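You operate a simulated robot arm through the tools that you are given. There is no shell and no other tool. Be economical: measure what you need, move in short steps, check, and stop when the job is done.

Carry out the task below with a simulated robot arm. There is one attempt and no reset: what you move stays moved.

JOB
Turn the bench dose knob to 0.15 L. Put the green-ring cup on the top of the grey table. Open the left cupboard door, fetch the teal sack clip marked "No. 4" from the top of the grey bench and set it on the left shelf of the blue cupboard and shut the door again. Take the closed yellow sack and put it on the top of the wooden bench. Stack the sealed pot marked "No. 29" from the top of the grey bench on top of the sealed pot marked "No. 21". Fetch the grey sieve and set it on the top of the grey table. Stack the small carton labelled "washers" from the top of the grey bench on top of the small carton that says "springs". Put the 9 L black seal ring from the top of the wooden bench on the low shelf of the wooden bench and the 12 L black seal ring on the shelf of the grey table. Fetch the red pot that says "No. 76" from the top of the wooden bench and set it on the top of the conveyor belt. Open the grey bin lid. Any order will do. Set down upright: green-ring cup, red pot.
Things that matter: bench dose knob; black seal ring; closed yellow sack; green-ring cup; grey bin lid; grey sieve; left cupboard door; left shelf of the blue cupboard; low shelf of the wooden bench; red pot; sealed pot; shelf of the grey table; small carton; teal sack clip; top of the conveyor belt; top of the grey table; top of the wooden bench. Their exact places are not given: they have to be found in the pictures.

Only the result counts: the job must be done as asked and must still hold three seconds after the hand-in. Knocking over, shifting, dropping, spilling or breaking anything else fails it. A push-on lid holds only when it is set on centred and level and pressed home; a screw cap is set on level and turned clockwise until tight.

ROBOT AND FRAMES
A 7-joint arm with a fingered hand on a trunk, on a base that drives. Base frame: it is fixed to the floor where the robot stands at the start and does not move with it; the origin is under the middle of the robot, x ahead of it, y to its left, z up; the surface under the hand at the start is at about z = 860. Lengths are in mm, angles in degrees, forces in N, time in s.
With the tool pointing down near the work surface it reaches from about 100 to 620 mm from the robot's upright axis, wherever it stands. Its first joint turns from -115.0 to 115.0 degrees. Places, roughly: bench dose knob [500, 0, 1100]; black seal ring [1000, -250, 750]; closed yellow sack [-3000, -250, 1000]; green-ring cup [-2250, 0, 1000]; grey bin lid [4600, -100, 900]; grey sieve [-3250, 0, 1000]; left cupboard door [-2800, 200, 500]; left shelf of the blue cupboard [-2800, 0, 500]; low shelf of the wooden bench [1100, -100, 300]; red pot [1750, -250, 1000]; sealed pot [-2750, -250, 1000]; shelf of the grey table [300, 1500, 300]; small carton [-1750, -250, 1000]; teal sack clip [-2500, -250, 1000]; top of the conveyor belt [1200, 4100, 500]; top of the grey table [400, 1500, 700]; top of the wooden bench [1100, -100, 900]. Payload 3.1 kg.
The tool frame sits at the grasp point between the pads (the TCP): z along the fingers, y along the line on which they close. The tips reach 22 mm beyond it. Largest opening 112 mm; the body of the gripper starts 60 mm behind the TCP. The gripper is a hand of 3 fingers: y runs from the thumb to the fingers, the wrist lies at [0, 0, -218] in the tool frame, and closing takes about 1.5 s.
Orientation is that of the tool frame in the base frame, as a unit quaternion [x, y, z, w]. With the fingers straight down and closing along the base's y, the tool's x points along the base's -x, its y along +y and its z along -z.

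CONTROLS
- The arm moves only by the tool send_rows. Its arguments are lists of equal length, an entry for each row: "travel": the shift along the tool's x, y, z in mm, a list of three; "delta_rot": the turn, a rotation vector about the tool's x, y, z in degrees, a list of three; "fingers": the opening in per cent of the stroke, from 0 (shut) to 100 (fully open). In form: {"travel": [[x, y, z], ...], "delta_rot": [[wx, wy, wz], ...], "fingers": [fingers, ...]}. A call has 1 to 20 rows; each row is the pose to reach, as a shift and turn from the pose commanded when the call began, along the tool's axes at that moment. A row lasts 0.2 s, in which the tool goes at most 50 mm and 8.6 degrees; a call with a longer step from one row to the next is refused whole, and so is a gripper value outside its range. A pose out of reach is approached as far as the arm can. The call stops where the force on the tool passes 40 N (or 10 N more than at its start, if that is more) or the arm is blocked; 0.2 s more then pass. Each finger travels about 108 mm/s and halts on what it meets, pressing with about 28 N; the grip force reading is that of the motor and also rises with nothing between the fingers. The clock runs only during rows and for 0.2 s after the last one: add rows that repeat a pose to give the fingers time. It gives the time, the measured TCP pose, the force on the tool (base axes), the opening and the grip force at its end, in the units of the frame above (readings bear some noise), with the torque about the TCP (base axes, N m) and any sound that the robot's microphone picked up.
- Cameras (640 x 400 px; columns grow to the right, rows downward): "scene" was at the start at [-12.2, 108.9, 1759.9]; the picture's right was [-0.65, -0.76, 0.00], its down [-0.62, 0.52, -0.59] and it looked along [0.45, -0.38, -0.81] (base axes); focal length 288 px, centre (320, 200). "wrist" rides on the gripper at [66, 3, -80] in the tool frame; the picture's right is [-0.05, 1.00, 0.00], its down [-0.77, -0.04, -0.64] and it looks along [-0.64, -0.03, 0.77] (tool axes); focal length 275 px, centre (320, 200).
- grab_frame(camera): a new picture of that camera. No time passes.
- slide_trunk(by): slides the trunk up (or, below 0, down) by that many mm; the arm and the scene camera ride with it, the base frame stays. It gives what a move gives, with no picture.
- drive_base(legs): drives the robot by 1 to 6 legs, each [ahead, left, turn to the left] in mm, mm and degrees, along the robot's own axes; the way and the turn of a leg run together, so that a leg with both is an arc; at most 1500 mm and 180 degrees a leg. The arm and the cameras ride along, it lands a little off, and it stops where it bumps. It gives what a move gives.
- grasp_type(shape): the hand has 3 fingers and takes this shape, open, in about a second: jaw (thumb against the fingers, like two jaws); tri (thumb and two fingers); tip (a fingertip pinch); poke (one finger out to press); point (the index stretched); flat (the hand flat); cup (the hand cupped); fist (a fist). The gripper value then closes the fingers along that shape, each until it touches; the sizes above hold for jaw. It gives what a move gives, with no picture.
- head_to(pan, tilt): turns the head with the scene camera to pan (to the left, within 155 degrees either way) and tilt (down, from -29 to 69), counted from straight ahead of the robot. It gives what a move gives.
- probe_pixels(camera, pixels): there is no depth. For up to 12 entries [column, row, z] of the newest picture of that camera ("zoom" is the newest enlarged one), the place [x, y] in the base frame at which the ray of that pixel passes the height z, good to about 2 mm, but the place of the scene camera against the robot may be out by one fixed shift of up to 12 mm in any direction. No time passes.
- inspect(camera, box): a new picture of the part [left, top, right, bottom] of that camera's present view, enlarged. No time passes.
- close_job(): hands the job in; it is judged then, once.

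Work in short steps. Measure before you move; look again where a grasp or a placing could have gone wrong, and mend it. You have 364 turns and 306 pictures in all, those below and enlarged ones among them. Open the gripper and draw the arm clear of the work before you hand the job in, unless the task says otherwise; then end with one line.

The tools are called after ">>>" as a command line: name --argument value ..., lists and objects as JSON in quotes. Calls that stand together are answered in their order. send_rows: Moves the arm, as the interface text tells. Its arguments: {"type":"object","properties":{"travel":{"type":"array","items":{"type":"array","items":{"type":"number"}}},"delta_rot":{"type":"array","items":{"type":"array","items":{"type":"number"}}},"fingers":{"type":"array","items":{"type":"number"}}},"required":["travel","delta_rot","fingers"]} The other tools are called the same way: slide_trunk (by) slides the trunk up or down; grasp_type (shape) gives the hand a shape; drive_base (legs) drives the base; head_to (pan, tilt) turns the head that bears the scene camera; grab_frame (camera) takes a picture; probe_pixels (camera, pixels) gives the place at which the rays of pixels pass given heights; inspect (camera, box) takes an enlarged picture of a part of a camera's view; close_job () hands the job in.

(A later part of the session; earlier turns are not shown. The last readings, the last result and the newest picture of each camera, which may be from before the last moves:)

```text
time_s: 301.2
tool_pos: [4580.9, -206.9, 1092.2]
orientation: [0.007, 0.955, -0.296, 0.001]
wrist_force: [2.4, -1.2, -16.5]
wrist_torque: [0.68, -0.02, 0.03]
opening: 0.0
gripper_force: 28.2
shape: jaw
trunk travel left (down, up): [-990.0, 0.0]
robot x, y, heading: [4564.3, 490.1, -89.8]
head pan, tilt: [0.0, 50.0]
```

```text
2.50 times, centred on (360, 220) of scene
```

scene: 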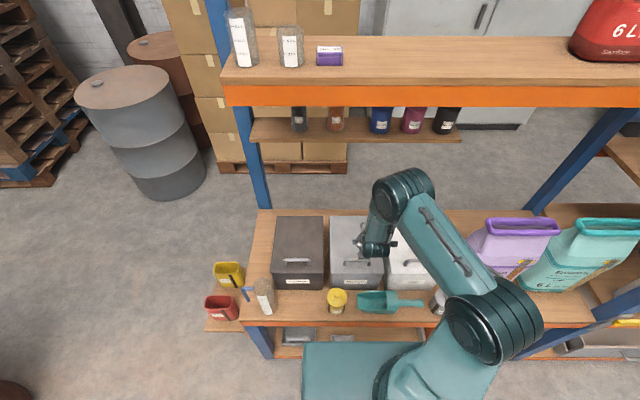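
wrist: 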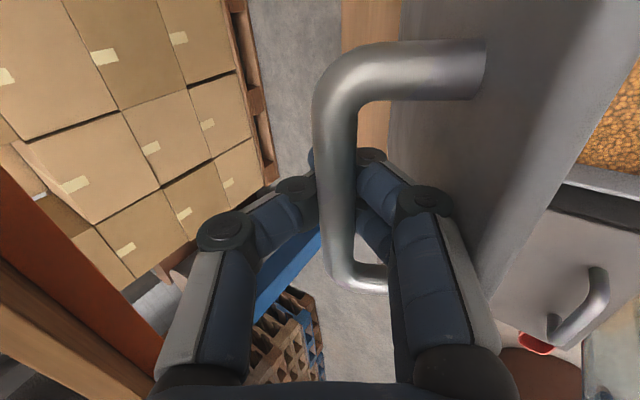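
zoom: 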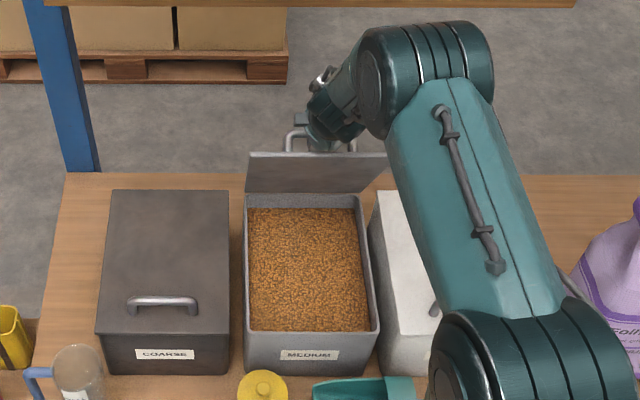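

Lid ~67°. The arc is now nearly horizontal, so I loosen the fingers a bit (front fingers keep pushing the bar) and drive the base 80 mm forward.

>>> send_rows --travel '[[0, 0, 0], [0, 0, 0]]' --delta_rot '[[0, 0, 0], [0, 0, 0]]' --fingers '[12, 20]'

>>> drive_base --legs '[[80, 0, 0]]'

>>> grab_frame --camera "wrist"

>>> grab_frame --camera "scene"

```text
time_s: 301.8
tool_pos: [4580.4, -206.0, 1095.9]
orientation: [0.007, 0.954, -0.3, 0.002]
wrist_force: [-0.2, -0.8, -1.1]
wrist_torque: [-0.07, 0.0, -0.03]
opening: 22.3
gripper_force: 0.0
shape: jaw
trunk travel left (down, up): [-990.0, 0.0]
robot x, y, heading: [4564.7, 484.8, -89.9]
head pan, tilt: [0.0, 50.0]
```

```text
time_s: 302.9
tool_pos: [4581.3, -283.3, 1096.1]
orientation: [0.006, 0.954, -0.299, 0.002]
wrist_force: [-0.3, 0.1, 1.1]
wrist_torque: [0.04, -0.03, 0.02]
opening: 22.7
gripper_force: 0.0
shape: jaw
trunk travel left (down, up): [-990.0, 0.0]
robot x, y, heading: [4562.1, 409.7, -89.8]
head pan, tilt: [0.0, 50.0]
```

```text
162 pictures are left
```

wrist: 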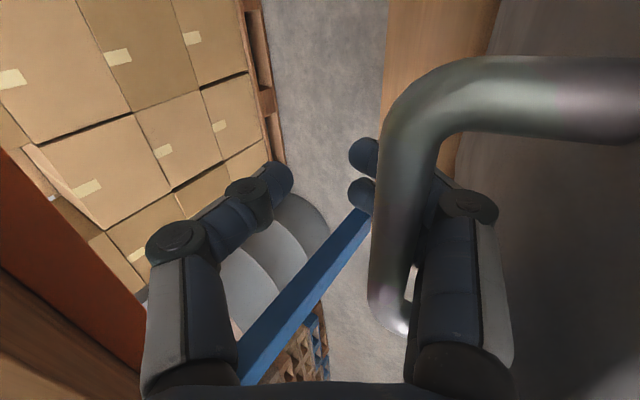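

```text
161 pictures are left
```

scene: 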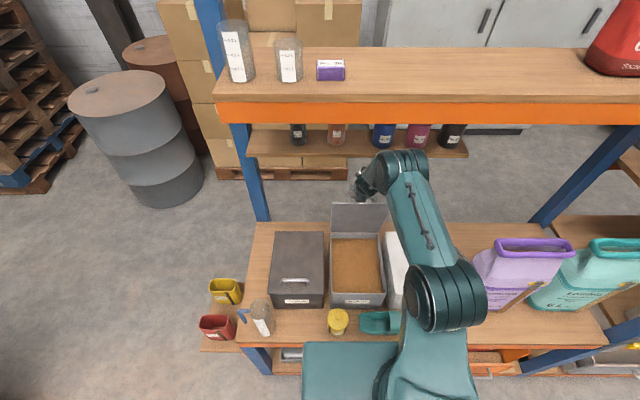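

Lid ≈ 82°. Push on another 45 mm with the arm.

>>> send_rows --travel '[[0, -10, 8.5], [0, -20, 17], [0, -30, 26], [0, -36, 33]]' --delta_rot '[[0, 0, 0], [0, 0, 0], [0, 0, 0], [0, 0, 0]]' --fingers '[20, 20, 20, 20]'

>>> grab_frame --camera "wrist"

>>> inspect --camera "scene" --box '[280, 140, 440, 310]'

```text
time_s: 303.9
tool_pos: [4579.7, -324.8, 1091.4]
orientation: [0.006, 0.954, -0.299, 0.003]
wrist_force: [-1.2, 0.7, 0.0]
wrist_torque: [0.05, -0.02, -0.01]
opening: 22.1
gripper_force: 0.1
shape: jaw
out of reach, approached as far as the arm can: row 4
trunk travel left (down, up): [-990.0, 0.0]
robot x, y, heading: [4568.0, 410.8, -89.7]
head pan, tilt: [0.0, 50.0]
```

```text
160 pictures are left
```

wrist: 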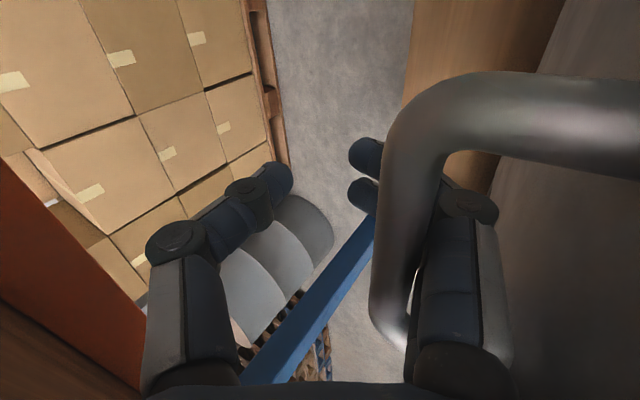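

```text
2.35 times, centred on (360, 225) of scene
```

zoom: 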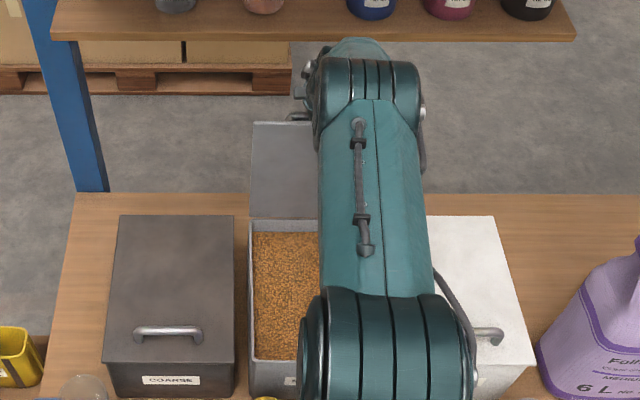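

Lid ≈ 88°, arm near its reach limit. Tilt the tool further forward to gain reach and push past vertical.

>>> send_rows --travel '[[0, -9, 8], [0, -18, 15], [0, -26, 22], [0, -34, 30]]' --delta_rot '[[4, 0, 0], [8, 0, 0], [12, 0, 0], [16, 0, 0]]' --fingers '[20, 20, 20, 20]'

>>> grab_frame --camera "wrist"

>>> inspect --camera "scene" --box '[280, 140, 440, 310]'

```text
time_s: 304.6
tool_pos: [4581.0, -347.5, 1097.4]
orientation: [0.006, 0.927, -0.376, 0.001]
wrist_force: [-0.6, 6.8, 29.8]
wrist_torque: [4.07, -0.03, 0.11]
opening: 36.3
gripper_force: 0.0
shape: jaw
out of reach, approached as far as the arm can: row 2
trunk travel left (down, up): [-990.0, 0.0]
robot x, y, heading: [4563.6, 409.2, -89.8]
head pan, tilt: [0.0, 50.0]
stopped in row 3: the force on the tool passed its limit at 46 N (the readings are from after the stop); the commanded pose is now the measured one
```

```text
158 pictures are left
```

wrist: 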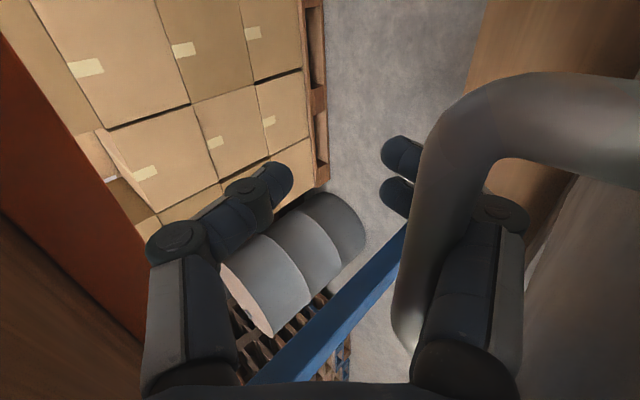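

```text
2.35 times, centred on (360, 225) of scene
```

zoom: 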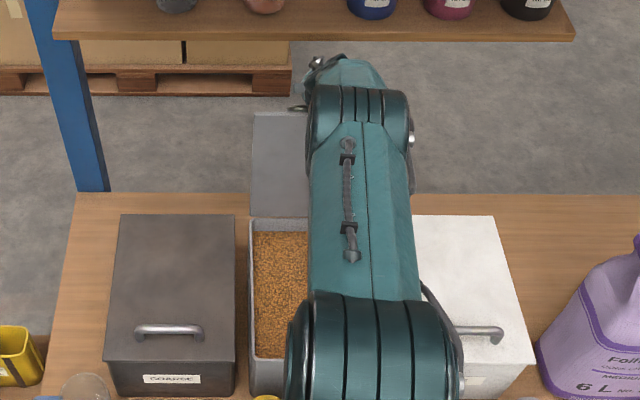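

Lid is around 95°, with the fingers wedged between bar and lid. Open a bit and withdraw straight up so as not to drag it closed.

>>> send_rows --travel '[[0, -6, -6], [0, -14, -14], [0, -28, -29], [0, -42, -43], [0, -56, -57]]' --delta_rot '[[0, 0, 0], [0, 0, 0], [0, 0, 0], [0, 0, 0], [0, 0, 0]]' --fingers '[34, 34, 34, 34, 34]'

>>> grab_frame --camera "wrist"

>>> inspect --camera "scene" --box '[280, 140, 440, 310]'

```text
time_s: 305.3
tool_pos: [4582.7, -342.3, 1113.4]
orientation: [0.007, 0.934, -0.357, 0.003]
wrist_force: [-1.7, 5.7, -29.2]
wrist_torque: [-0.87, 0.05, 0.08]
opening: 51.7
gripper_force: 0.1
shape: jaw
trunk travel left (down, up): [-990.0, 0.0]
robot x, y, heading: [4566.8, 407.4, -89.5]
head pan, tilt: [0.0, 50.0]
stopped in row 3: the force on the tool passed its limit at 46 N (the readings are from after the stop); the commanded pose is now the measured one
```

```text
156 pictures are left
```

wrist: 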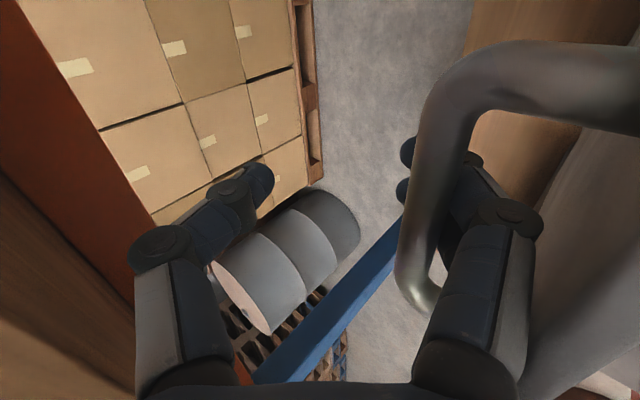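

```text
2.35 times, centred on (360, 225) of scene
```

zoom: 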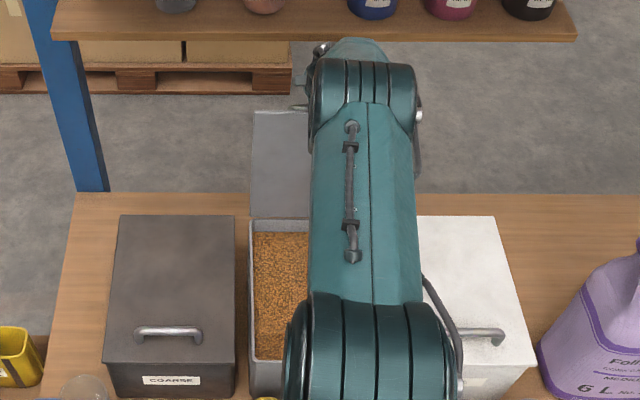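

Straight up is blocked by the bar; slide back along the finger axis instead.

>>> send_rows --travel '[[0, 4, 0], [0, 4, -12], [0, 4, -24], [0, 4, -36], [0, 4, -50], [0, 4, -65]]' --delta_rot '[[0, 0, 0], [0, 0, 0], [0, 0, 0], [0, 0, 0], [0, 0, 0], [0, 0, 0]]' --fingers '[46, 46, 46, 46, 46, 46]'

>>> grab_frame --camera "wrist"

>>> inspect --camera "scene" --box '[280, 140, 440, 310]'

```text
time_s: 306.1
tool_pos: [4581.4, -324.1, 1124.1]
orientation: [0.007, 0.935, -0.354, 0.005]
wrist_force: [-0.4, 3.6, -23.7]
wrist_torque: [-0.66, 0.06, 0.05]
opening: 62.7
gripper_force: 0.1
shape: jaw
trunk travel left (down, up): [-990.0, 0.0]
robot x, y, heading: [4565.9, 412.7, -89.8]
head pan, tilt: [0.0, 50.0]
stopped in row 4: the force on the tool passed its limit at 43 N (the readings are from after the stop); the commanded pose is now the measured one
```

```text
154 pictures are left
```

wrist: 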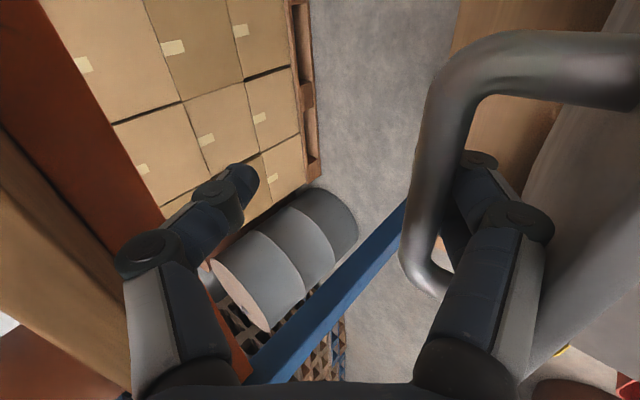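

```text
2.35 times, centred on (360, 225) of scene
```

zoom: 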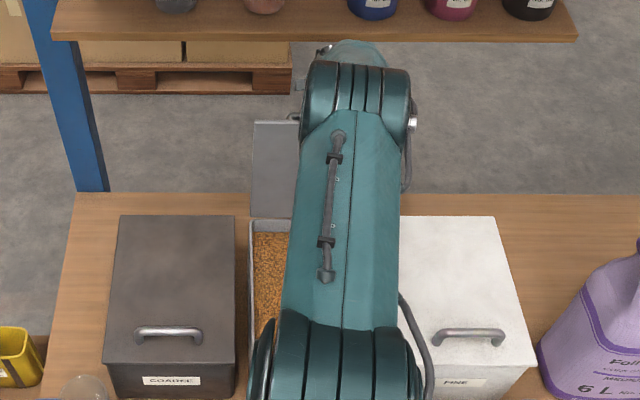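

The fingertips are hooked under the bar. Open fully (fingers straighten) with a slight shift, then retry.

>>> send_rows --travel '[[0, -2, 2], [0, -5, 5], [0, -8, 8], [0, -8, 8]]' --delta_rot '[[0, 0, 0], [0, 0, 0], [0, 0, 0], [0, 0, 0]]' --fingers '[65, 80, 100, 100]'

>>> grab_frame --camera "wrist"

>>> inspect --camera "scene" --box '[280, 140, 440, 310]'

```text
time_s: 307.1
tool_pos: [4581.2, -335.2, 1128.7]
orientation: [0.006, 0.933, -0.36, 0.004]
wrist_force: [-0.3, 0.2, 1.2]
wrist_torque: [0.01, 0.0, 0.01]
opening: 111.8
gripper_force: 0.2
shape: jaw
trunk travel left (down, up): [-990.0, 0.0]
robot x, y, heading: [4564.8, 405.7, -89.8]
head pan, tilt: [0.0, 50.0]
```

```text
152 pictures are left
```

wrist: 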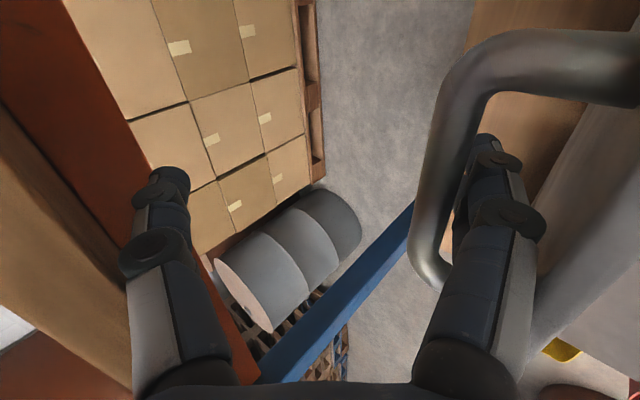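

```text
2.35 times, centred on (360, 225) of scene
```

zoom: 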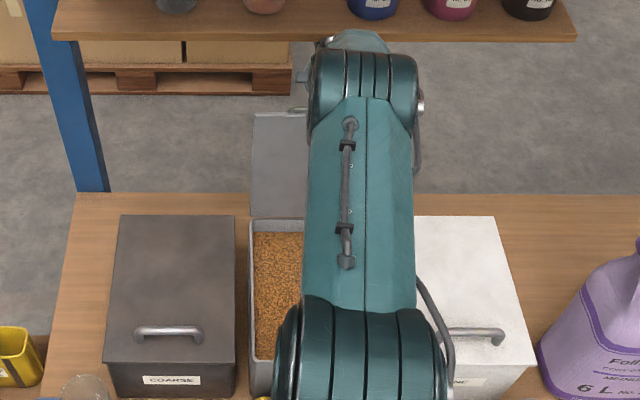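

Now free (zero force). Retract along the tool axis.

>>> send_rows --travel '[[0, 0, -12], [0, 0, -24], [0, 0, -36], [0, 0, -48], [0, 0, -60]]' --delta_rot '[[0, 0, 0], [0, 0, 0], [0, 0, 0], [0, 0, 0], [0, 0, 0]]' --fingers '[100, 100, 100, 100, 100]'

>>> grab_frame --camera "wrist"

>>> inspect --camera "scene" --box '[280, 140, 440, 310]'

```text
time_s: 308.4
tool_pos: [4582.0, -293.9, 1174.2]
orientation: [0.008, 0.933, -0.36, 0.003]
wrist_force: [0.5, 8.2, -3.4]
wrist_torque: [0.1, 0.03, 0.05]
opening: 110.6
gripper_force: 0.1
shape: jaw
trunk travel left (down, up): [-990.0, 0.0]
robot x, y, heading: [4562.2, 410.8, -89.8]
head pan, tilt: [0.0, 50.0]
```

```text
150 pictures are left
```

wrist: 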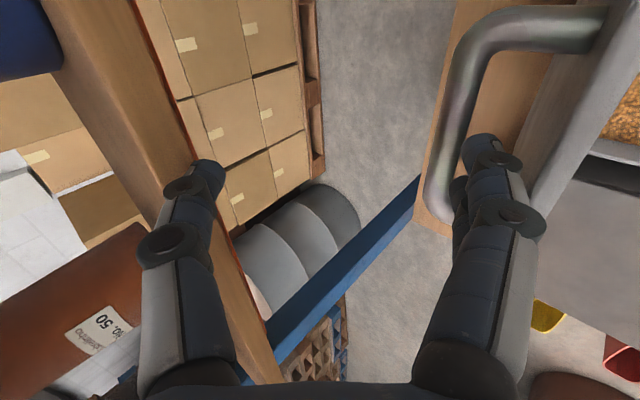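

```text
2.35 times, centred on (360, 225) of scene
```

zoom: 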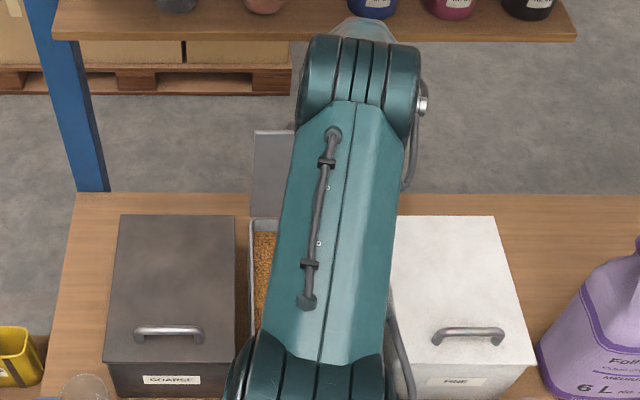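

The lid followed back to ~85°, resting on my fingers. I go back in and push it further past vertical, with the base a bit closer.

>>> send_rows --travel '[[0, 0, 15], [0, -3, 30], [0, -6, 45], [0, -8, 60]]' --delta_rot '[[0, 0, 0], [0, 0, 0], [0, 0, 0], [0, 0, 0]]' --fingers '[90, 80, 70, 60]'

>>> drive_base --legs '[[35, 0, 0]]'

>>> grab_frame --camera "wrist"

>>> grab_frame --camera "scene"

```text
time_s: 309.3
tool_pos: [4581.8, -326.2, 1133.2]
orientation: [0.007, 0.935, -0.354, 0.006]
wrist_force: [-0.7, 34.4, -5.0]
wrist_torque: [-1.87, -0.08, -0.06]
opening: 66.7
gripper_force: 0.1
shape: jaw
trunk travel left (down, up): [-990.0, 0.0]
robot x, y, heading: [4565.3, 408.8, -89.9]
head pan, tilt: [0.0, 50.0]
stopped in row 4: the force on the tool passed its limit at 42 N (the readings are from after the stop); the commanded pose is now the measured one
```

```text
time_s: 310.1
tool_pos: [4582.5, -336.1, 1128.0]
orientation: [0.007, 0.937, -0.348, 0.006]
wrist_force: [0.3, 1.8, -10.7]
wrist_torque: [-0.04, 0.01, -0.02]
opening: 66.9
gripper_force: 0.1
shape: jaw
trunk travel left (down, up): [-990.0, 0.0]
robot x, y, heading: [4567.1, 403.3, -89.6]
head pan, tilt: [0.0, 50.0]
stopped in leg 1: the force on the tool passed its limit at 61 N (the readings are from after the stop); the commanded pose is now the measured one
```

```text
148 pictures are left
```

wrist: 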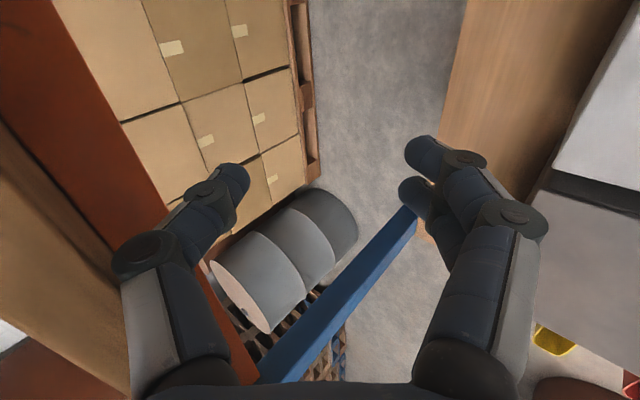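

```text
147 pictures are left
```

scene: 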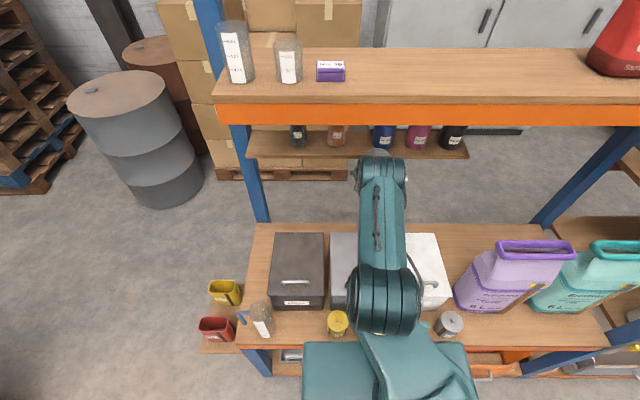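

The lid slipped out and closed; jars on the shelf are unmoved. I retreat and try a single-finger hand shape, which avoids the thumb hitting the jar shelf.

>>> send_rows --travel '[[0, 0, -15], [0, 0, -40], [0, 5, -75], [0, 5, -115], [0, 5, -150]]' --delta_rot '[[0, 0, 0], [0, 0, 0], [0, 0, 0], [0, 0, 0], [0, 0, 0]]' --fingers '[60, 60, 60, 60, 60]'

>>> drive_base --legs '[[-120, 0, 0]]'

>>> grasp_type --shape "point"

>>> grab_frame --camera "wrist"

>>> grab_frame --camera "scene"

```text
time_s: 311.3
tool_pos: [4579.4, -230.7, 1240.3]
orientation: [0.008, 0.936, -0.351, 0.006]
wrist_force: [-0.6, 1.1, 0.3]
wrist_torque: [-0.03, 0.02, -0.01]
opening: 67.2
gripper_force: 0.1
shape: jaw
trunk travel left (down, up): [-990.0, 0.0]
robot x, y, heading: [4561.5, 403.6, -89.6]
head pan, tilt: [0.0, 50.0]
```

```text
time_s: 312.5
tool_pos: [4579.5, -118.2, 1238.7]
orientation: [0.007, 0.937, -0.35, 0.005]
wrist_force: [-0.6, -0.4, 0.5]
wrist_torque: [0.0, 0.03, 0.03]
opening: 67.6
gripper_force: 0.1
shape: jaw
trunk travel left (down, up): [-990.0, 0.0]
robot x, y, heading: [4562.8, 521.4, -89.5]
head pan, tilt: [0.0, 50.0]
```

```text
time_s: 313.4
tool_pos: [4580.2, -118.1, 1240.1]
orientation: [0.008, 0.936, -0.351, 0.006]
wrist_force: [-0.3, -0.3, 0.5]
wrist_torque: [0.01, 0.0, 0.01]
opening: 0.0
gripper_force: 0.0
shape: point
trunk travel left (down, up): [-990.0, 0.0]
robot x, y, heading: [4562.1, 520.4, -89.7]
head pan, tilt: [0.0, 50.0]
```

```text
146 pictures are left
```

wrist: 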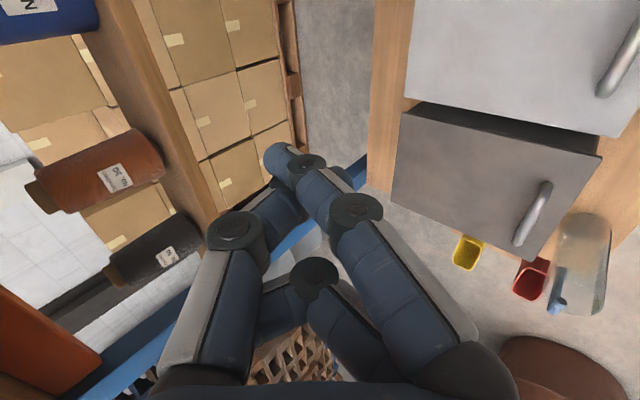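

```text
145 pictures are left
```

scene: 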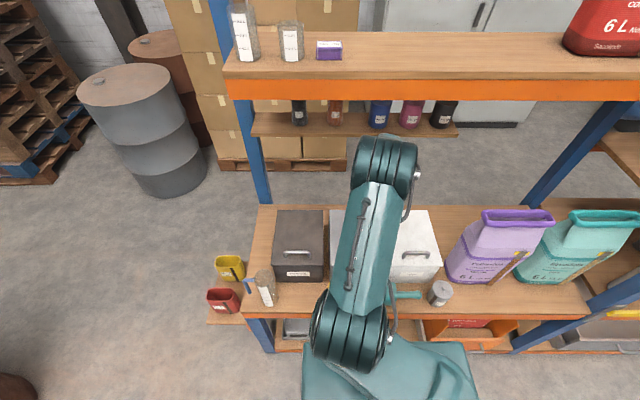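

In 'point' the thumb lies close to the index. Look at 'poke' instead.

>>> grasp_type --shape "poke"

>>> grab_frame --camera "wrist"

>>> inspect --camera "scene" --box '[310, 110, 430, 230]'

```text
time_s: 314.3
tool_pos: [4578.7, -117.1, 1240.1]
orientation: [0.007, 0.937, -0.35, 0.006]
wrist_force: [0.2, -0.2, 0.0]
wrist_torque: [0.02, 0.0, 0.0]
opening: 0.0
gripper_force: 0.1
shape: poke
trunk travel left (down, up): [-990.0, 0.0]
robot x, y, heading: [4561.5, 517.3, -89.6]
head pan, tilt: [0.0, 50.0]
```

```text
144 pictures are left
```

wrist: 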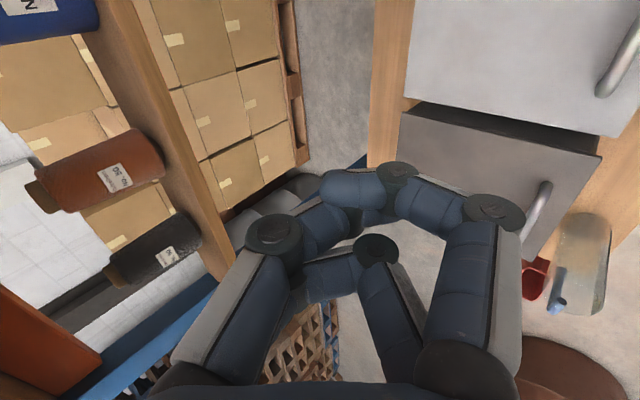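

```text
3.33 times, centred on (370, 170) of scene
```

zoom: 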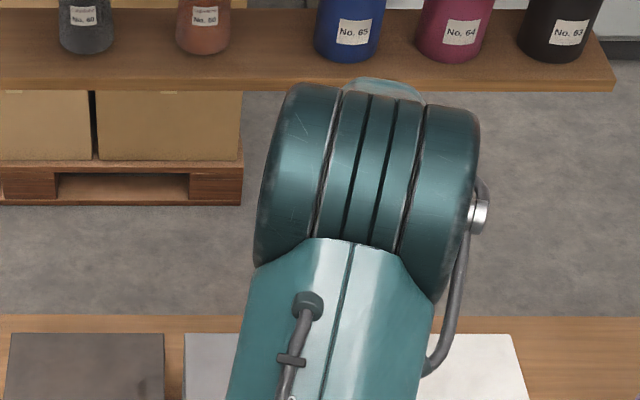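

'Poke' is unsuitable. I'll go back to the jaw cage that worked, then loosen to ~60 mm and nudge the lid quickly past vertical. First return to the pre-approach pose above the handle.

>>> grasp_type --shape "jaw"

>>> drive_base --legs '[[30, 0, 0]]'

>>> send_rows --travel '[[0, 40, 15], [0, 80, 30], [0, 120, 50], [0, 160, 65], [0, 200, 80], [0, 240, 95], [0, 268, 105]]' --delta_rot '[[-1, 0, 0], [-2, 0, 0], [-3, 0, 0], [-4, 0, 0], [-5, 0, 0], [-6, 0, 0], [-6, 0, 0]]' --fingers '[100, 80, 60, 45, 36, 36, 36]'

>>> grab_frame --camera "wrist"

```text
time_s: 315.2
tool_pos: [4579.9, -117.4, 1238.9]
orientation: [0.008, 0.937, -0.35, 0.005]
wrist_force: [0.3, -0.5, 0.6]
wrist_torque: [0.0, -0.01, -0.01]
opening: 16.2
gripper_force: 0.1
shape: jaw
trunk travel left (down, up): [-990.0, 0.0]
robot x, y, heading: [4561.8, 519.6, -89.5]
head pan, tilt: [0.0, 50.0]
```

```text
time_s: 316.0
tool_pos: [4578.8, -142.2, 1243.0]
orientation: [0.008, 0.936, -0.353, 0.006]
wrist_force: [-0.4, -0.1, -0.5]
wrist_torque: [0.0, 0.02, -0.01]
opening: 16.0
gripper_force: 0.0
shape: jaw
trunk travel left (down, up): [-990.0, 0.0]
robot x, y, heading: [4565.1, 490.4, -89.7]
head pan, tilt: [0.0, 50.0]
```

```text
time_s: 317.6
tool_pos: [4584.0, -12.3, 985.2]
orientation: [0.008, 0.953, -0.301, 0.006]
wrist_force: [-0.7, -0.3, 0.0]
wrist_torque: [0.02, 0.02, -0.03]
opening: 40.8
gripper_force: 0.2
shape: jaw
trunk travel left (down, up): [-990.0, 0.0]
robot x, y, heading: [4565.0, 490.9, -89.5]
head pan, tilt: [0.0, 50.0]
```

```text
142 pictures are left
```

wrist: 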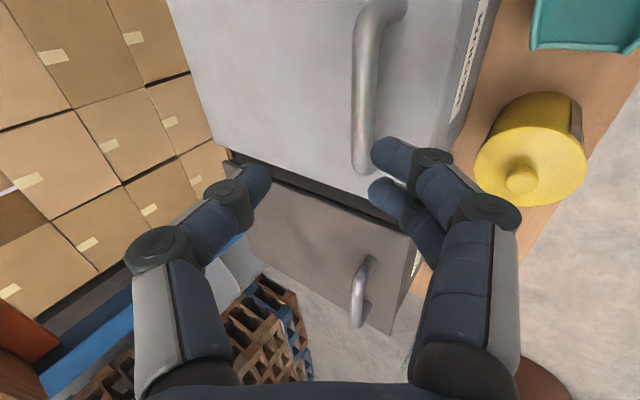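

>>> send_rows --travel '[[0, 21, 20], [0, 21, 50], [0, 21, 70], [0, 21, 78], [0, 21, 78], [0, 21, 78], [0, 21, 78], [0, 21, 78]]' --delta_rot '[[0, 0, 0], [0, 0, 0], [0, 0, 0], [0, 0, 0], [0, 0, 0], [0, 0, 0], [0, 0, 0], [0, 0, 0]]' --fingers '[36, 36, 36, 36, 20, 0, 0, 0]'

>>> send_rows --travel '[[0, -14.4, -13.8], [0, -30.2, -26.3], [0, -46.9, -37.5], [0, -64.5, -47], [0, -82.9, -55], [0, -101.8, -61.4], [0, -121.4, -66.3], [0, -141.4, -69.2], [0, -161.3, -70.5], [0, -181.1, -70.1], [0, -201.3, -67.8], [0, -221, -63.6], [0, -240, -58.3]]' --delta_rot '[[0, 0, 0], [0, 0, 0], [0, 0, 0], [0, 0, 0], [0, 0, 0], [0, 0, 0], [0, 0, 0], [0, 0, 0], [0, 0, 0], [0, 0, 0], [0, 0, 0], [0, 0, 0], [0, 0, 0]]' --fingers '[0, 0, 0, 0, 0, 0, 0, 0, 0, 0, 0, 0, 0]'

>>> grab_frame --camera "wrist"

>>> inspect --camera "scene" --box '[280, 140, 440, 310]'

```text
time_s: 319.4
tool_pos: [4585.8, -41.3, 907.9]
orientation: [0.007, 0.954, -0.301, 0.006]
wrist_force: [0.5, -6.0, -2.6]
wrist_torque: [-0.02, -0.04, -0.01]
opening: 0.0
gripper_force: 28.5
shape: jaw
trunk travel left (down, up): [-990.0, 0.0]
robot x, y, heading: [4559.3, 489.3, -89.9]
head pan, tilt: [0.0, 50.0]
```

```text
time_s: 322.2
tool_pos: [4582.8, -205.8, 1090.3]
orientation: [0.007, 0.954, -0.299, 0.005]
wrist_force: [9.1, -1.2, -17.3]
wrist_torque: [0.75, -0.02, -0.17]
opening: 0.0
gripper_force: 27.5
shape: jaw
trunk travel left (down, up): [-990.0, 0.0]
robot x, y, heading: [4559.9, 491.8, -89.8]
head pan, tilt: [0.0, 50.0]
```

```text
141 pictures are left
```

wrist: 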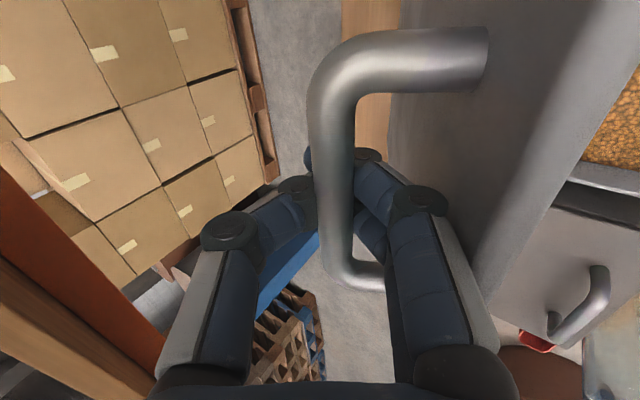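

```text
2.35 times, centred on (360, 225) of scene
```

zoom: 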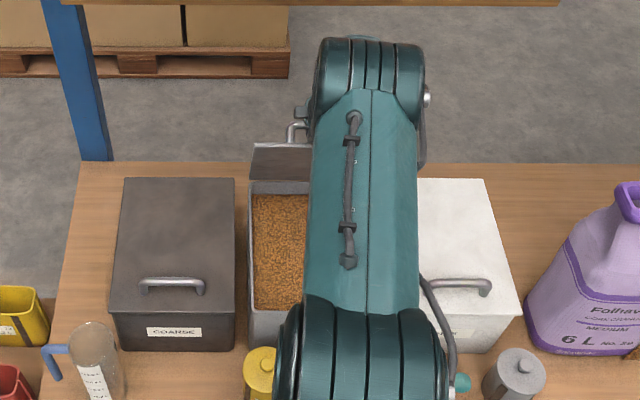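

Same good state (~67°). Loosen to 22 mm and drive 105 mm forward to ~87°.

>>> send_rows --travel '[[0, 0, 0], [0, 0, 0]]' --delta_rot '[[0, 0, 0], [0, 0, 0]]' --fingers '[12, 20]'

>>> drive_base --legs '[[105, 0, 0]]'

>>> grab_frame --camera "wrist"

>>> inspect --camera "scene" --box '[280, 140, 440, 310]'

```text
time_s: 322.8
tool_pos: [4578.4, -203.5, 1095.5]
orientation: [0.009, 0.953, -0.303, 0.005]
wrist_force: [0.0, 0.6, -0.9]
wrist_torque: [-0.1, 0.0, -0.01]
opening: 22.5
gripper_force: 0.0
shape: jaw
trunk travel left (down, up): [-990.0, 0.0]
robot x, y, heading: [4564.0, 493.5, -89.7]
head pan, tilt: [0.0, 50.0]
```

```text
time_s: 324.0
tool_pos: [4580.1, -308.8, 1094.6]
orientation: [0.009, 0.954, -0.301, 0.006]
wrist_force: [-0.5, 0.5, 0.0]
wrist_torque: [-0.01, -0.02, 0.02]
opening: 22.2
gripper_force: 0.2
shape: jaw
trunk travel left (down, up): [-990.0, 0.0]
robot x, y, heading: [4563.8, 386.3, -89.9]
head pan, tilt: [0.0, 50.0]
```

```text
139 pictures are left
```

wrist: 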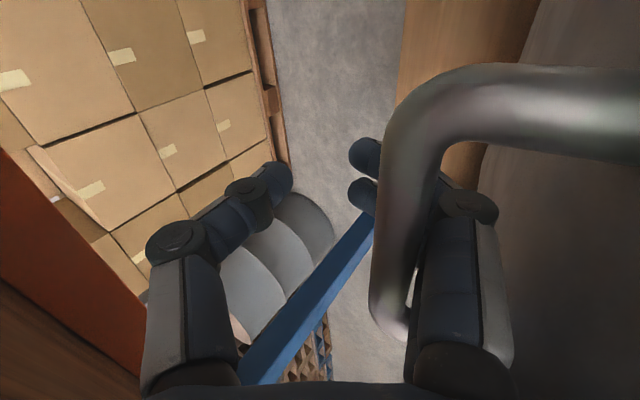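

```text
2.35 times, centred on (360, 225) of scene
```

zoom: 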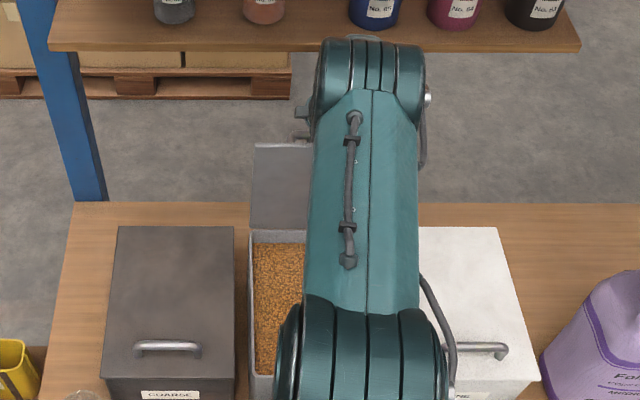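

Lid ≈ 84°. Now a quick push −y with fingers opened then swept closed to carry it past vertical.

>>> send_rows --travel '[[0, -6, 4], [0, -12, 8], [0, -33, 22], [0, -33, 22], [0, -33, 22], [0, -33, 22]]' --delta_rot '[[0, 0, 0], [0, 0, 0], [0, 0, 0], [0, 0, 0], [0, 0, 0], [0, 0, 0]]' --fingers '[36, 50, 50, 25, 12, 12]'

>>> grab_frame --camera "wrist"

>>> inspect --camera "scene" --box '[280, 140, 440, 310]'

```text
time_s: 325.4
tool_pos: [4570.5, -348.9, 1096.6]
orientation: [0.014, 0.949, -0.314, -0.01]
wrist_force: [-7.3, 4.6, -10.6]
wrist_torque: [0.31, -0.01, 0.46]
opening: 20.4
gripper_force: 0.1
shape: jaw
out of reach, approached as far as the arm can: row 3
trunk travel left (down, up): [-990.0, 0.0]
robot x, y, heading: [4564.2, 387.7, -90.0]
head pan, tilt: [0.0, 50.0]
```

```text
137 pictures are left
```

wrist: 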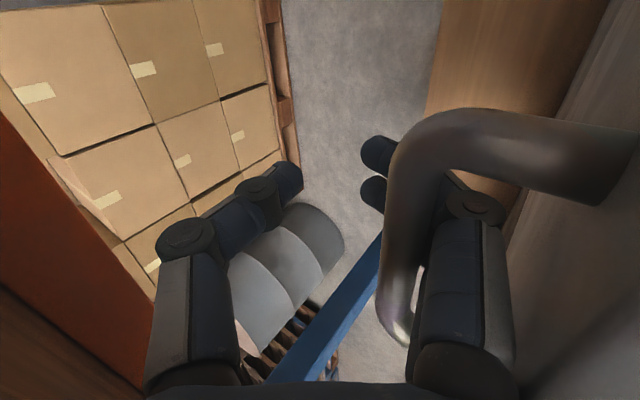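

```text
2.35 times, centred on (360, 225) of scene
```

zoom: 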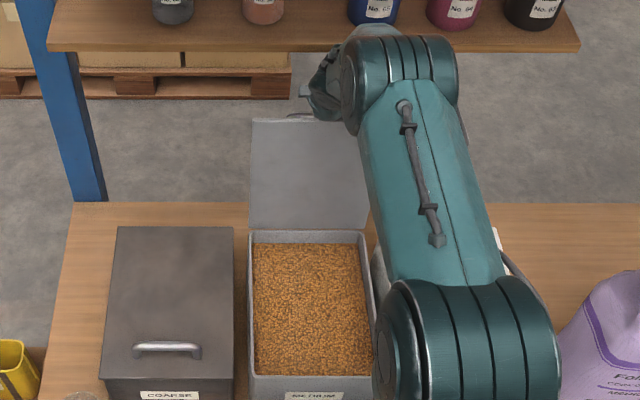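

Lid now ≈ 95°. Open slightly to see whether it stays by itself.

>>> send_rows --travel '[[0, 0, 0], [0, 0, 0], [0, 0, 0]]' --delta_rot '[[0, 0, 0], [0, 0, 0], [0, 0, 0]]' --fingers '[24, 28, 30]'

>>> grab_frame --camera "wrist"

>>> inspect --camera "scene" --box '[280, 140, 440, 310]'

```text
time_s: 326.2
tool_pos: [4572.4, -350.0, 1097.8]
orientation: [0.012, 0.949, -0.315, -0.007]
wrist_force: [-5.2, 1.6, -5.8]
wrist_torque: [-0.15, 0.06, 0.19]
opening: 35.4
gripper_force: 0.1
shape: jaw
trunk travel left (down, up): [-990.0, 0.0]
robot x, y, heading: [4564.1, 385.2, -90.0]
head pan, tilt: [0.0, 50.0]
```

```text
135 pictures are left
```

wrist: 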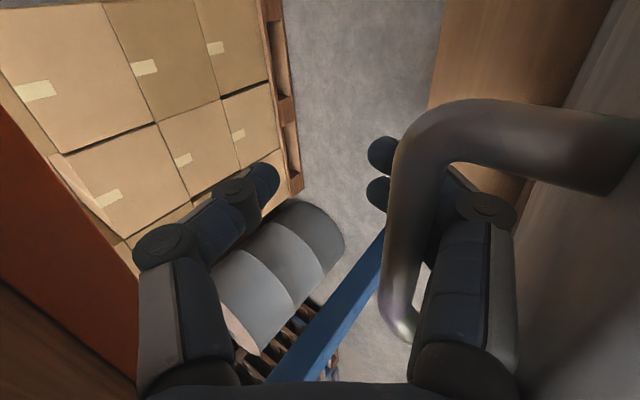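

```text
2.35 times, centred on (360, 225) of scene
```

zoom: 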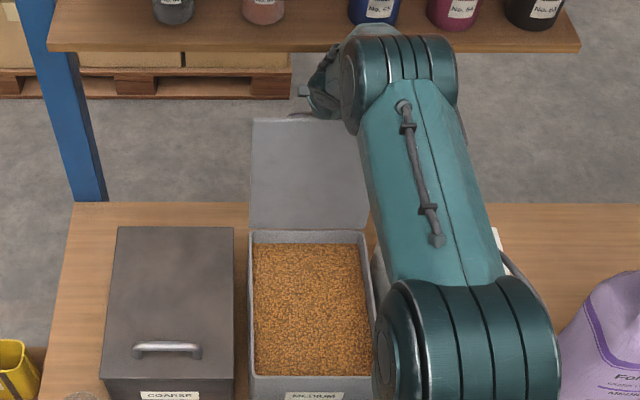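

The lid stays. Open further in steps to free the fingertips from behind the bar.

>>> send_rows --travel '[[0, 0, 0], [0, 0, 0], [0, 0, 0], [0, 0, 0]]' --delta_rot '[[0, 0, 0], [0, 0, 0], [0, 0, 0], [0, 0, 0]]' --fingers '[38, 48, 58, 65]'

>>> grab_frame --camera "wrist"

>>> inspect --camera "scene" --box '[280, 140, 440, 310]'

```text
time_s: 327.2
tool_pos: [4572.3, -349.0, 1096.6]
orientation: [0.013, 0.949, -0.315, -0.008]
wrist_force: [0.5, -0.3, 0.0]
wrist_torque: [-0.04, 0.03, 0.01]
opening: 72.1
gripper_force: 0.1
shape: jaw
trunk travel left (down, up): [-990.0, 0.0]
robot x, y, heading: [4564.2, 386.9, -90.0]
head pan, tilt: [0.0, 50.0]
```

```text
133 pictures are left
```

wrist: 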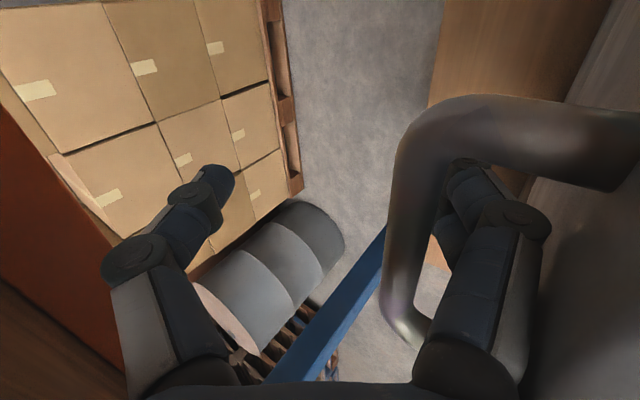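

```text
2.35 times, centred on (360, 225) of scene
```

zoom: 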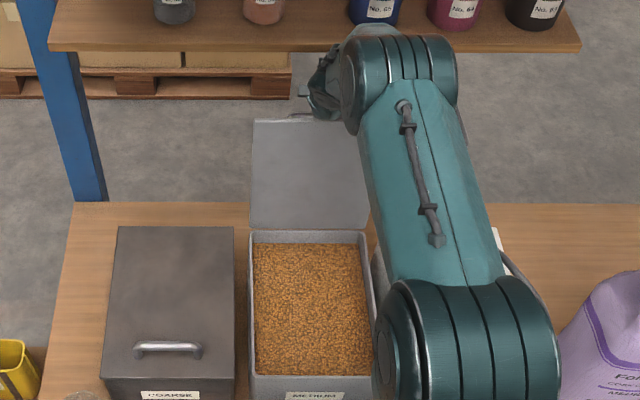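

Lid stays at ~96° with zero force and the fingertips are now clear of the bar. Move straight up 25 mm first.

>>> send_rows --travel '[[0, -5, -7], [0, -10, -14], [0, -14.3, -20.5]]' --delta_rot '[[0, 0, 0], [0, 0, 0], [0, 0, 0]]' --fingers '[65, 65, 65]'

>>> grab_frame --camera "wrist"

>>> inspect --camera "scene" --box '[280, 140, 440, 310]'

```text
time_s: 328.0
tool_pos: [4580.9, -349.2, 1117.5]
orientation: [0.008, 0.954, -0.299, 0.005]
wrist_force: [-0.1, 1.5, -11.2]
wrist_torque: [-0.35, 0.0, 0.01]
opening: 76.0
gripper_force: 0.1
shape: jaw
out of reach, approached as far as the arm can: row 1
trunk travel left (down, up): [-990.0, 0.0]
robot x, y, heading: [4564.1, 388.0, -89.9]
head pan, tilt: [0.0, 50.0]
```

```text
131 pictures are left
```

wrist: 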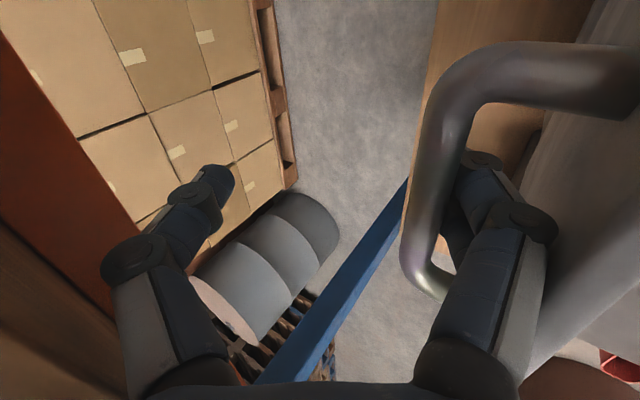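

```text
2.35 times, centred on (360, 225) of scene
```

zoom: 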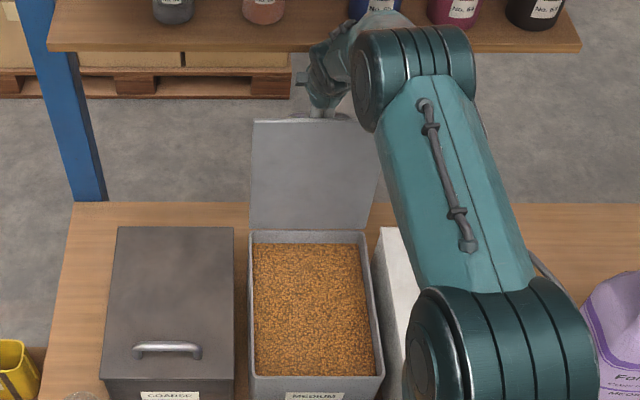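

Fingertips still brush the bar; open to 85 %.

>>> send_rows --travel '[[0, 0, 0], [0, 0, 0], [0, 0, 0]]' --delta_rot '[[0, 0, 0], [0, 0, 0], [0, 0, 0]]' --fingers '[75, 85, 88]'

>>> grab_frame --camera "wrist"

>>> inspect --camera "scene" --box '[280, 140, 440, 310]'

```text
time_s: 328.8
tool_pos: [4579.8, -348.3, 1120.4]
orientation: [0.007, 0.953, -0.303, 0.006]
wrist_force: [-0.3, -0.2, -0.1]
wrist_torque: [-0.02, -0.01, 0.0]
opening: 98.3
gripper_force: 0.0
shape: jaw
trunk travel left (down, up): [-990.0, 0.0]
robot x, y, heading: [4568.1, 388.2, -89.7]
head pan, tilt: [0.0, 50.0]
```

```text
129 pictures are left
```

wrist: 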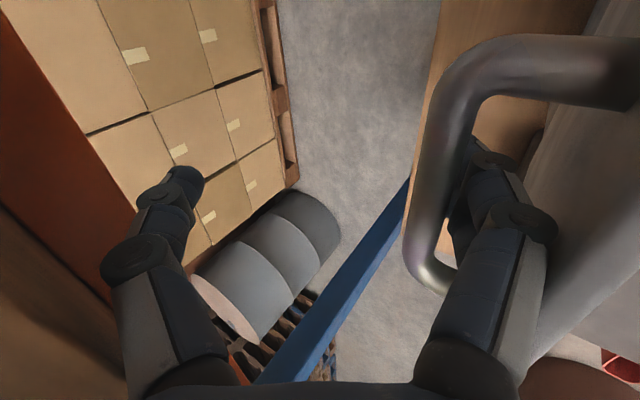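

```text
2.35 times, centred on (360, 225) of scene
```

zoom: 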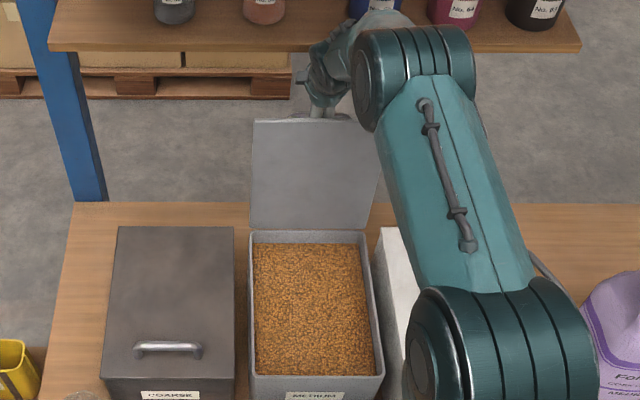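

Zero force again, lid steady. Retract along the finger axis while closing slightly (keeps the thumb off the shelf).

>>> send_rows --travel '[[0, 0, -10], [0, 0, -20], [0, 0, -30]]' --delta_rot '[[0, 0, 0], [0, 0, 0], [0, 0, 0]]' --fingers '[86, 83, 80]'

>>> grab_frame --camera "wrist"

>>> inspect --camera "scene" --box '[280, 140, 440, 310]'

```text
time_s: 329.5
tool_pos: [4578.1, -329.5, 1127.5]
orientation: [0.008, 0.957, -0.289, 0.002]
wrist_force: [0.9, 1.9, -23.1]
wrist_torque: [-0.09, -0.02, -0.04]
opening: 91.5
gripper_force: 0.0
shape: jaw
trunk travel left (down, up): [-990.0, 0.0]
robot x, y, heading: [4565.9, 390.8, -89.7]
head pan, tilt: [0.0, 50.0]
stopped in row 3: the force on the tool passed its limit at 43 N (the readings are from after the stop); the commanded pose is now the measured one
```

```text
127 pictures are left
```

wrist: 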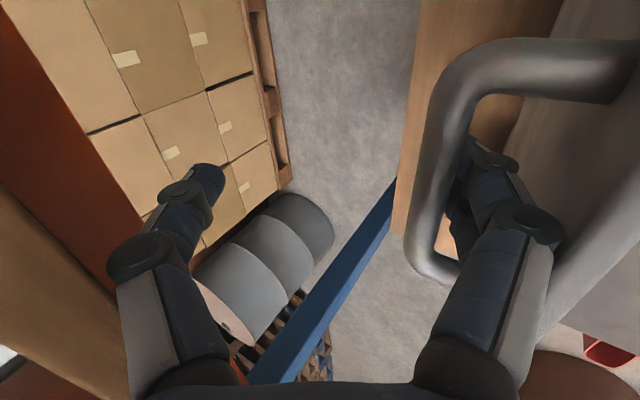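

```text
2.35 times, centred on (360, 225) of scene
```

zoom: 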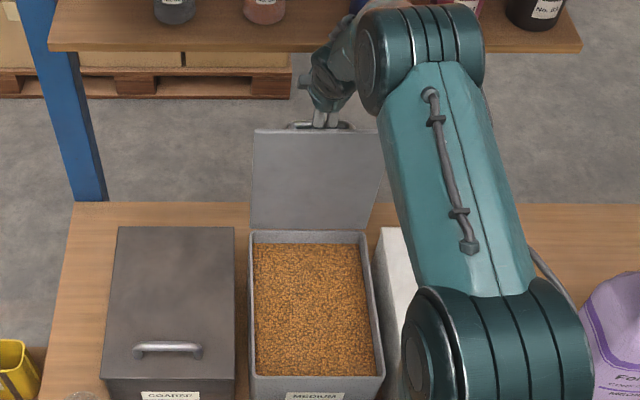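

The lower finger still catches the bar. Go back in 18 mm, open fully.

>>> send_rows --travel '[[0, -4, 10], [0, -8, 20], [0, -8, 20], [0, -8, 20]]' --delta_rot '[[0, 0, 0], [0, 0, 0], [0, 0, 0], [0, 0, 0]]' --fingers '[85, 90, 100, 100]'

>>> inspect --camera "wrist" --box '[380, 20, 640, 340]'

>>> inspect --camera "scene" --box '[280, 140, 440, 310]'

```text
time_s: 330.5
tool_pos: [4578.3, -349.9, 1121.3]
orientation: [0.009, 0.955, -0.295, 0.003]
wrist_force: [-1.1, -0.1, -1.9]
wrist_torque: [-0.02, -0.01, 0.0]
opening: 111.9
gripper_force: 0.1
shape: jaw
trunk travel left (down, up): [-990.0, 0.0]
robot x, y, heading: [4564.9, 385.9, -89.9]
head pan, tilt: [0.0, 50.0]
```

```text
1.25 times, centred on (510, 180) of wrist
```

zoom: 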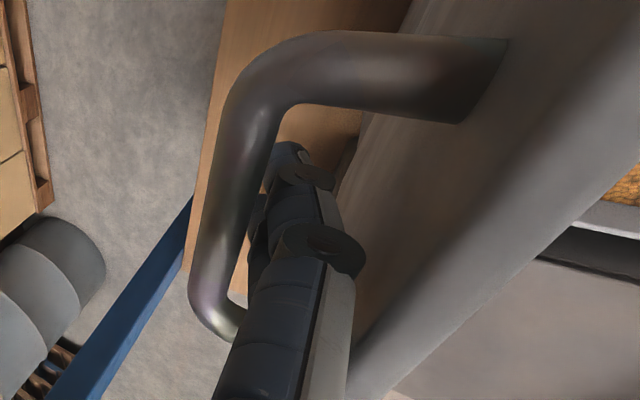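

```text
2.35 times, centred on (360, 225) of scene
```

zoom: 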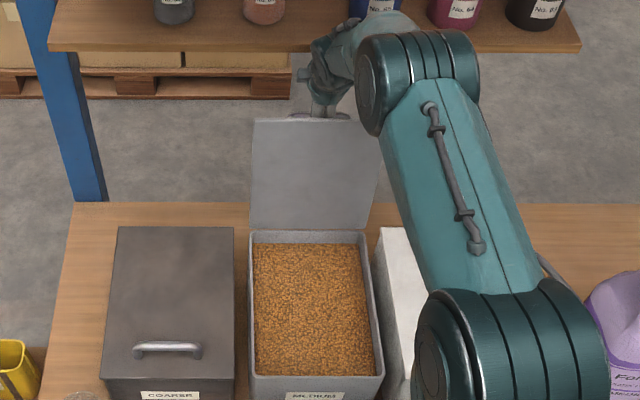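

Centre the fingers in the gap and retract 15 mm along the axis with full opening.

>>> send_rows --travel '[[0, 6, 0], [0, 6, -8], [0, 5, -16], [0, 4, -24]]' --delta_rot '[[0, 0, 0], [0, 0, 0], [0, 0, 0], [0, 0, 0]]' --fingers '[100, 100, 100, 100]'

>>> grab_frame --camera "wrist"

```text
time_s: 331.5
tool_pos: [4576.6, -334.1, 1132.6]
orientation: [0.008, 0.957, -0.288, 0.001]
wrist_force: [0.7, 2.3, -24.8]
wrist_torque: [0.23, 0.04, 0.01]
opening: 111.8
gripper_force: 0.1
shape: jaw
trunk travel left (down, up): [-990.0, 0.0]
robot x, y, heading: [4563.8, 388.8, -90.0]
head pan, tilt: [0.0, 50.0]
```

```text
123 pictures are left
```

wrist: 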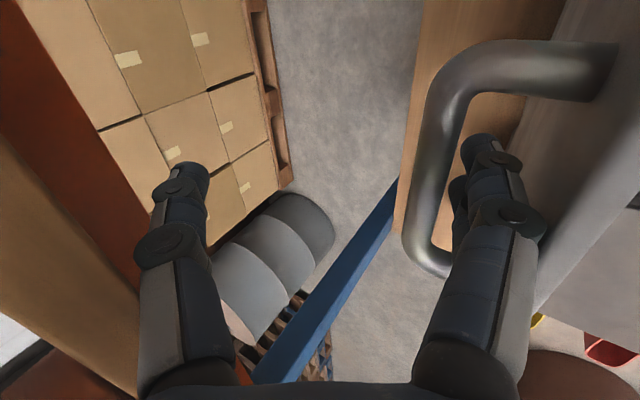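

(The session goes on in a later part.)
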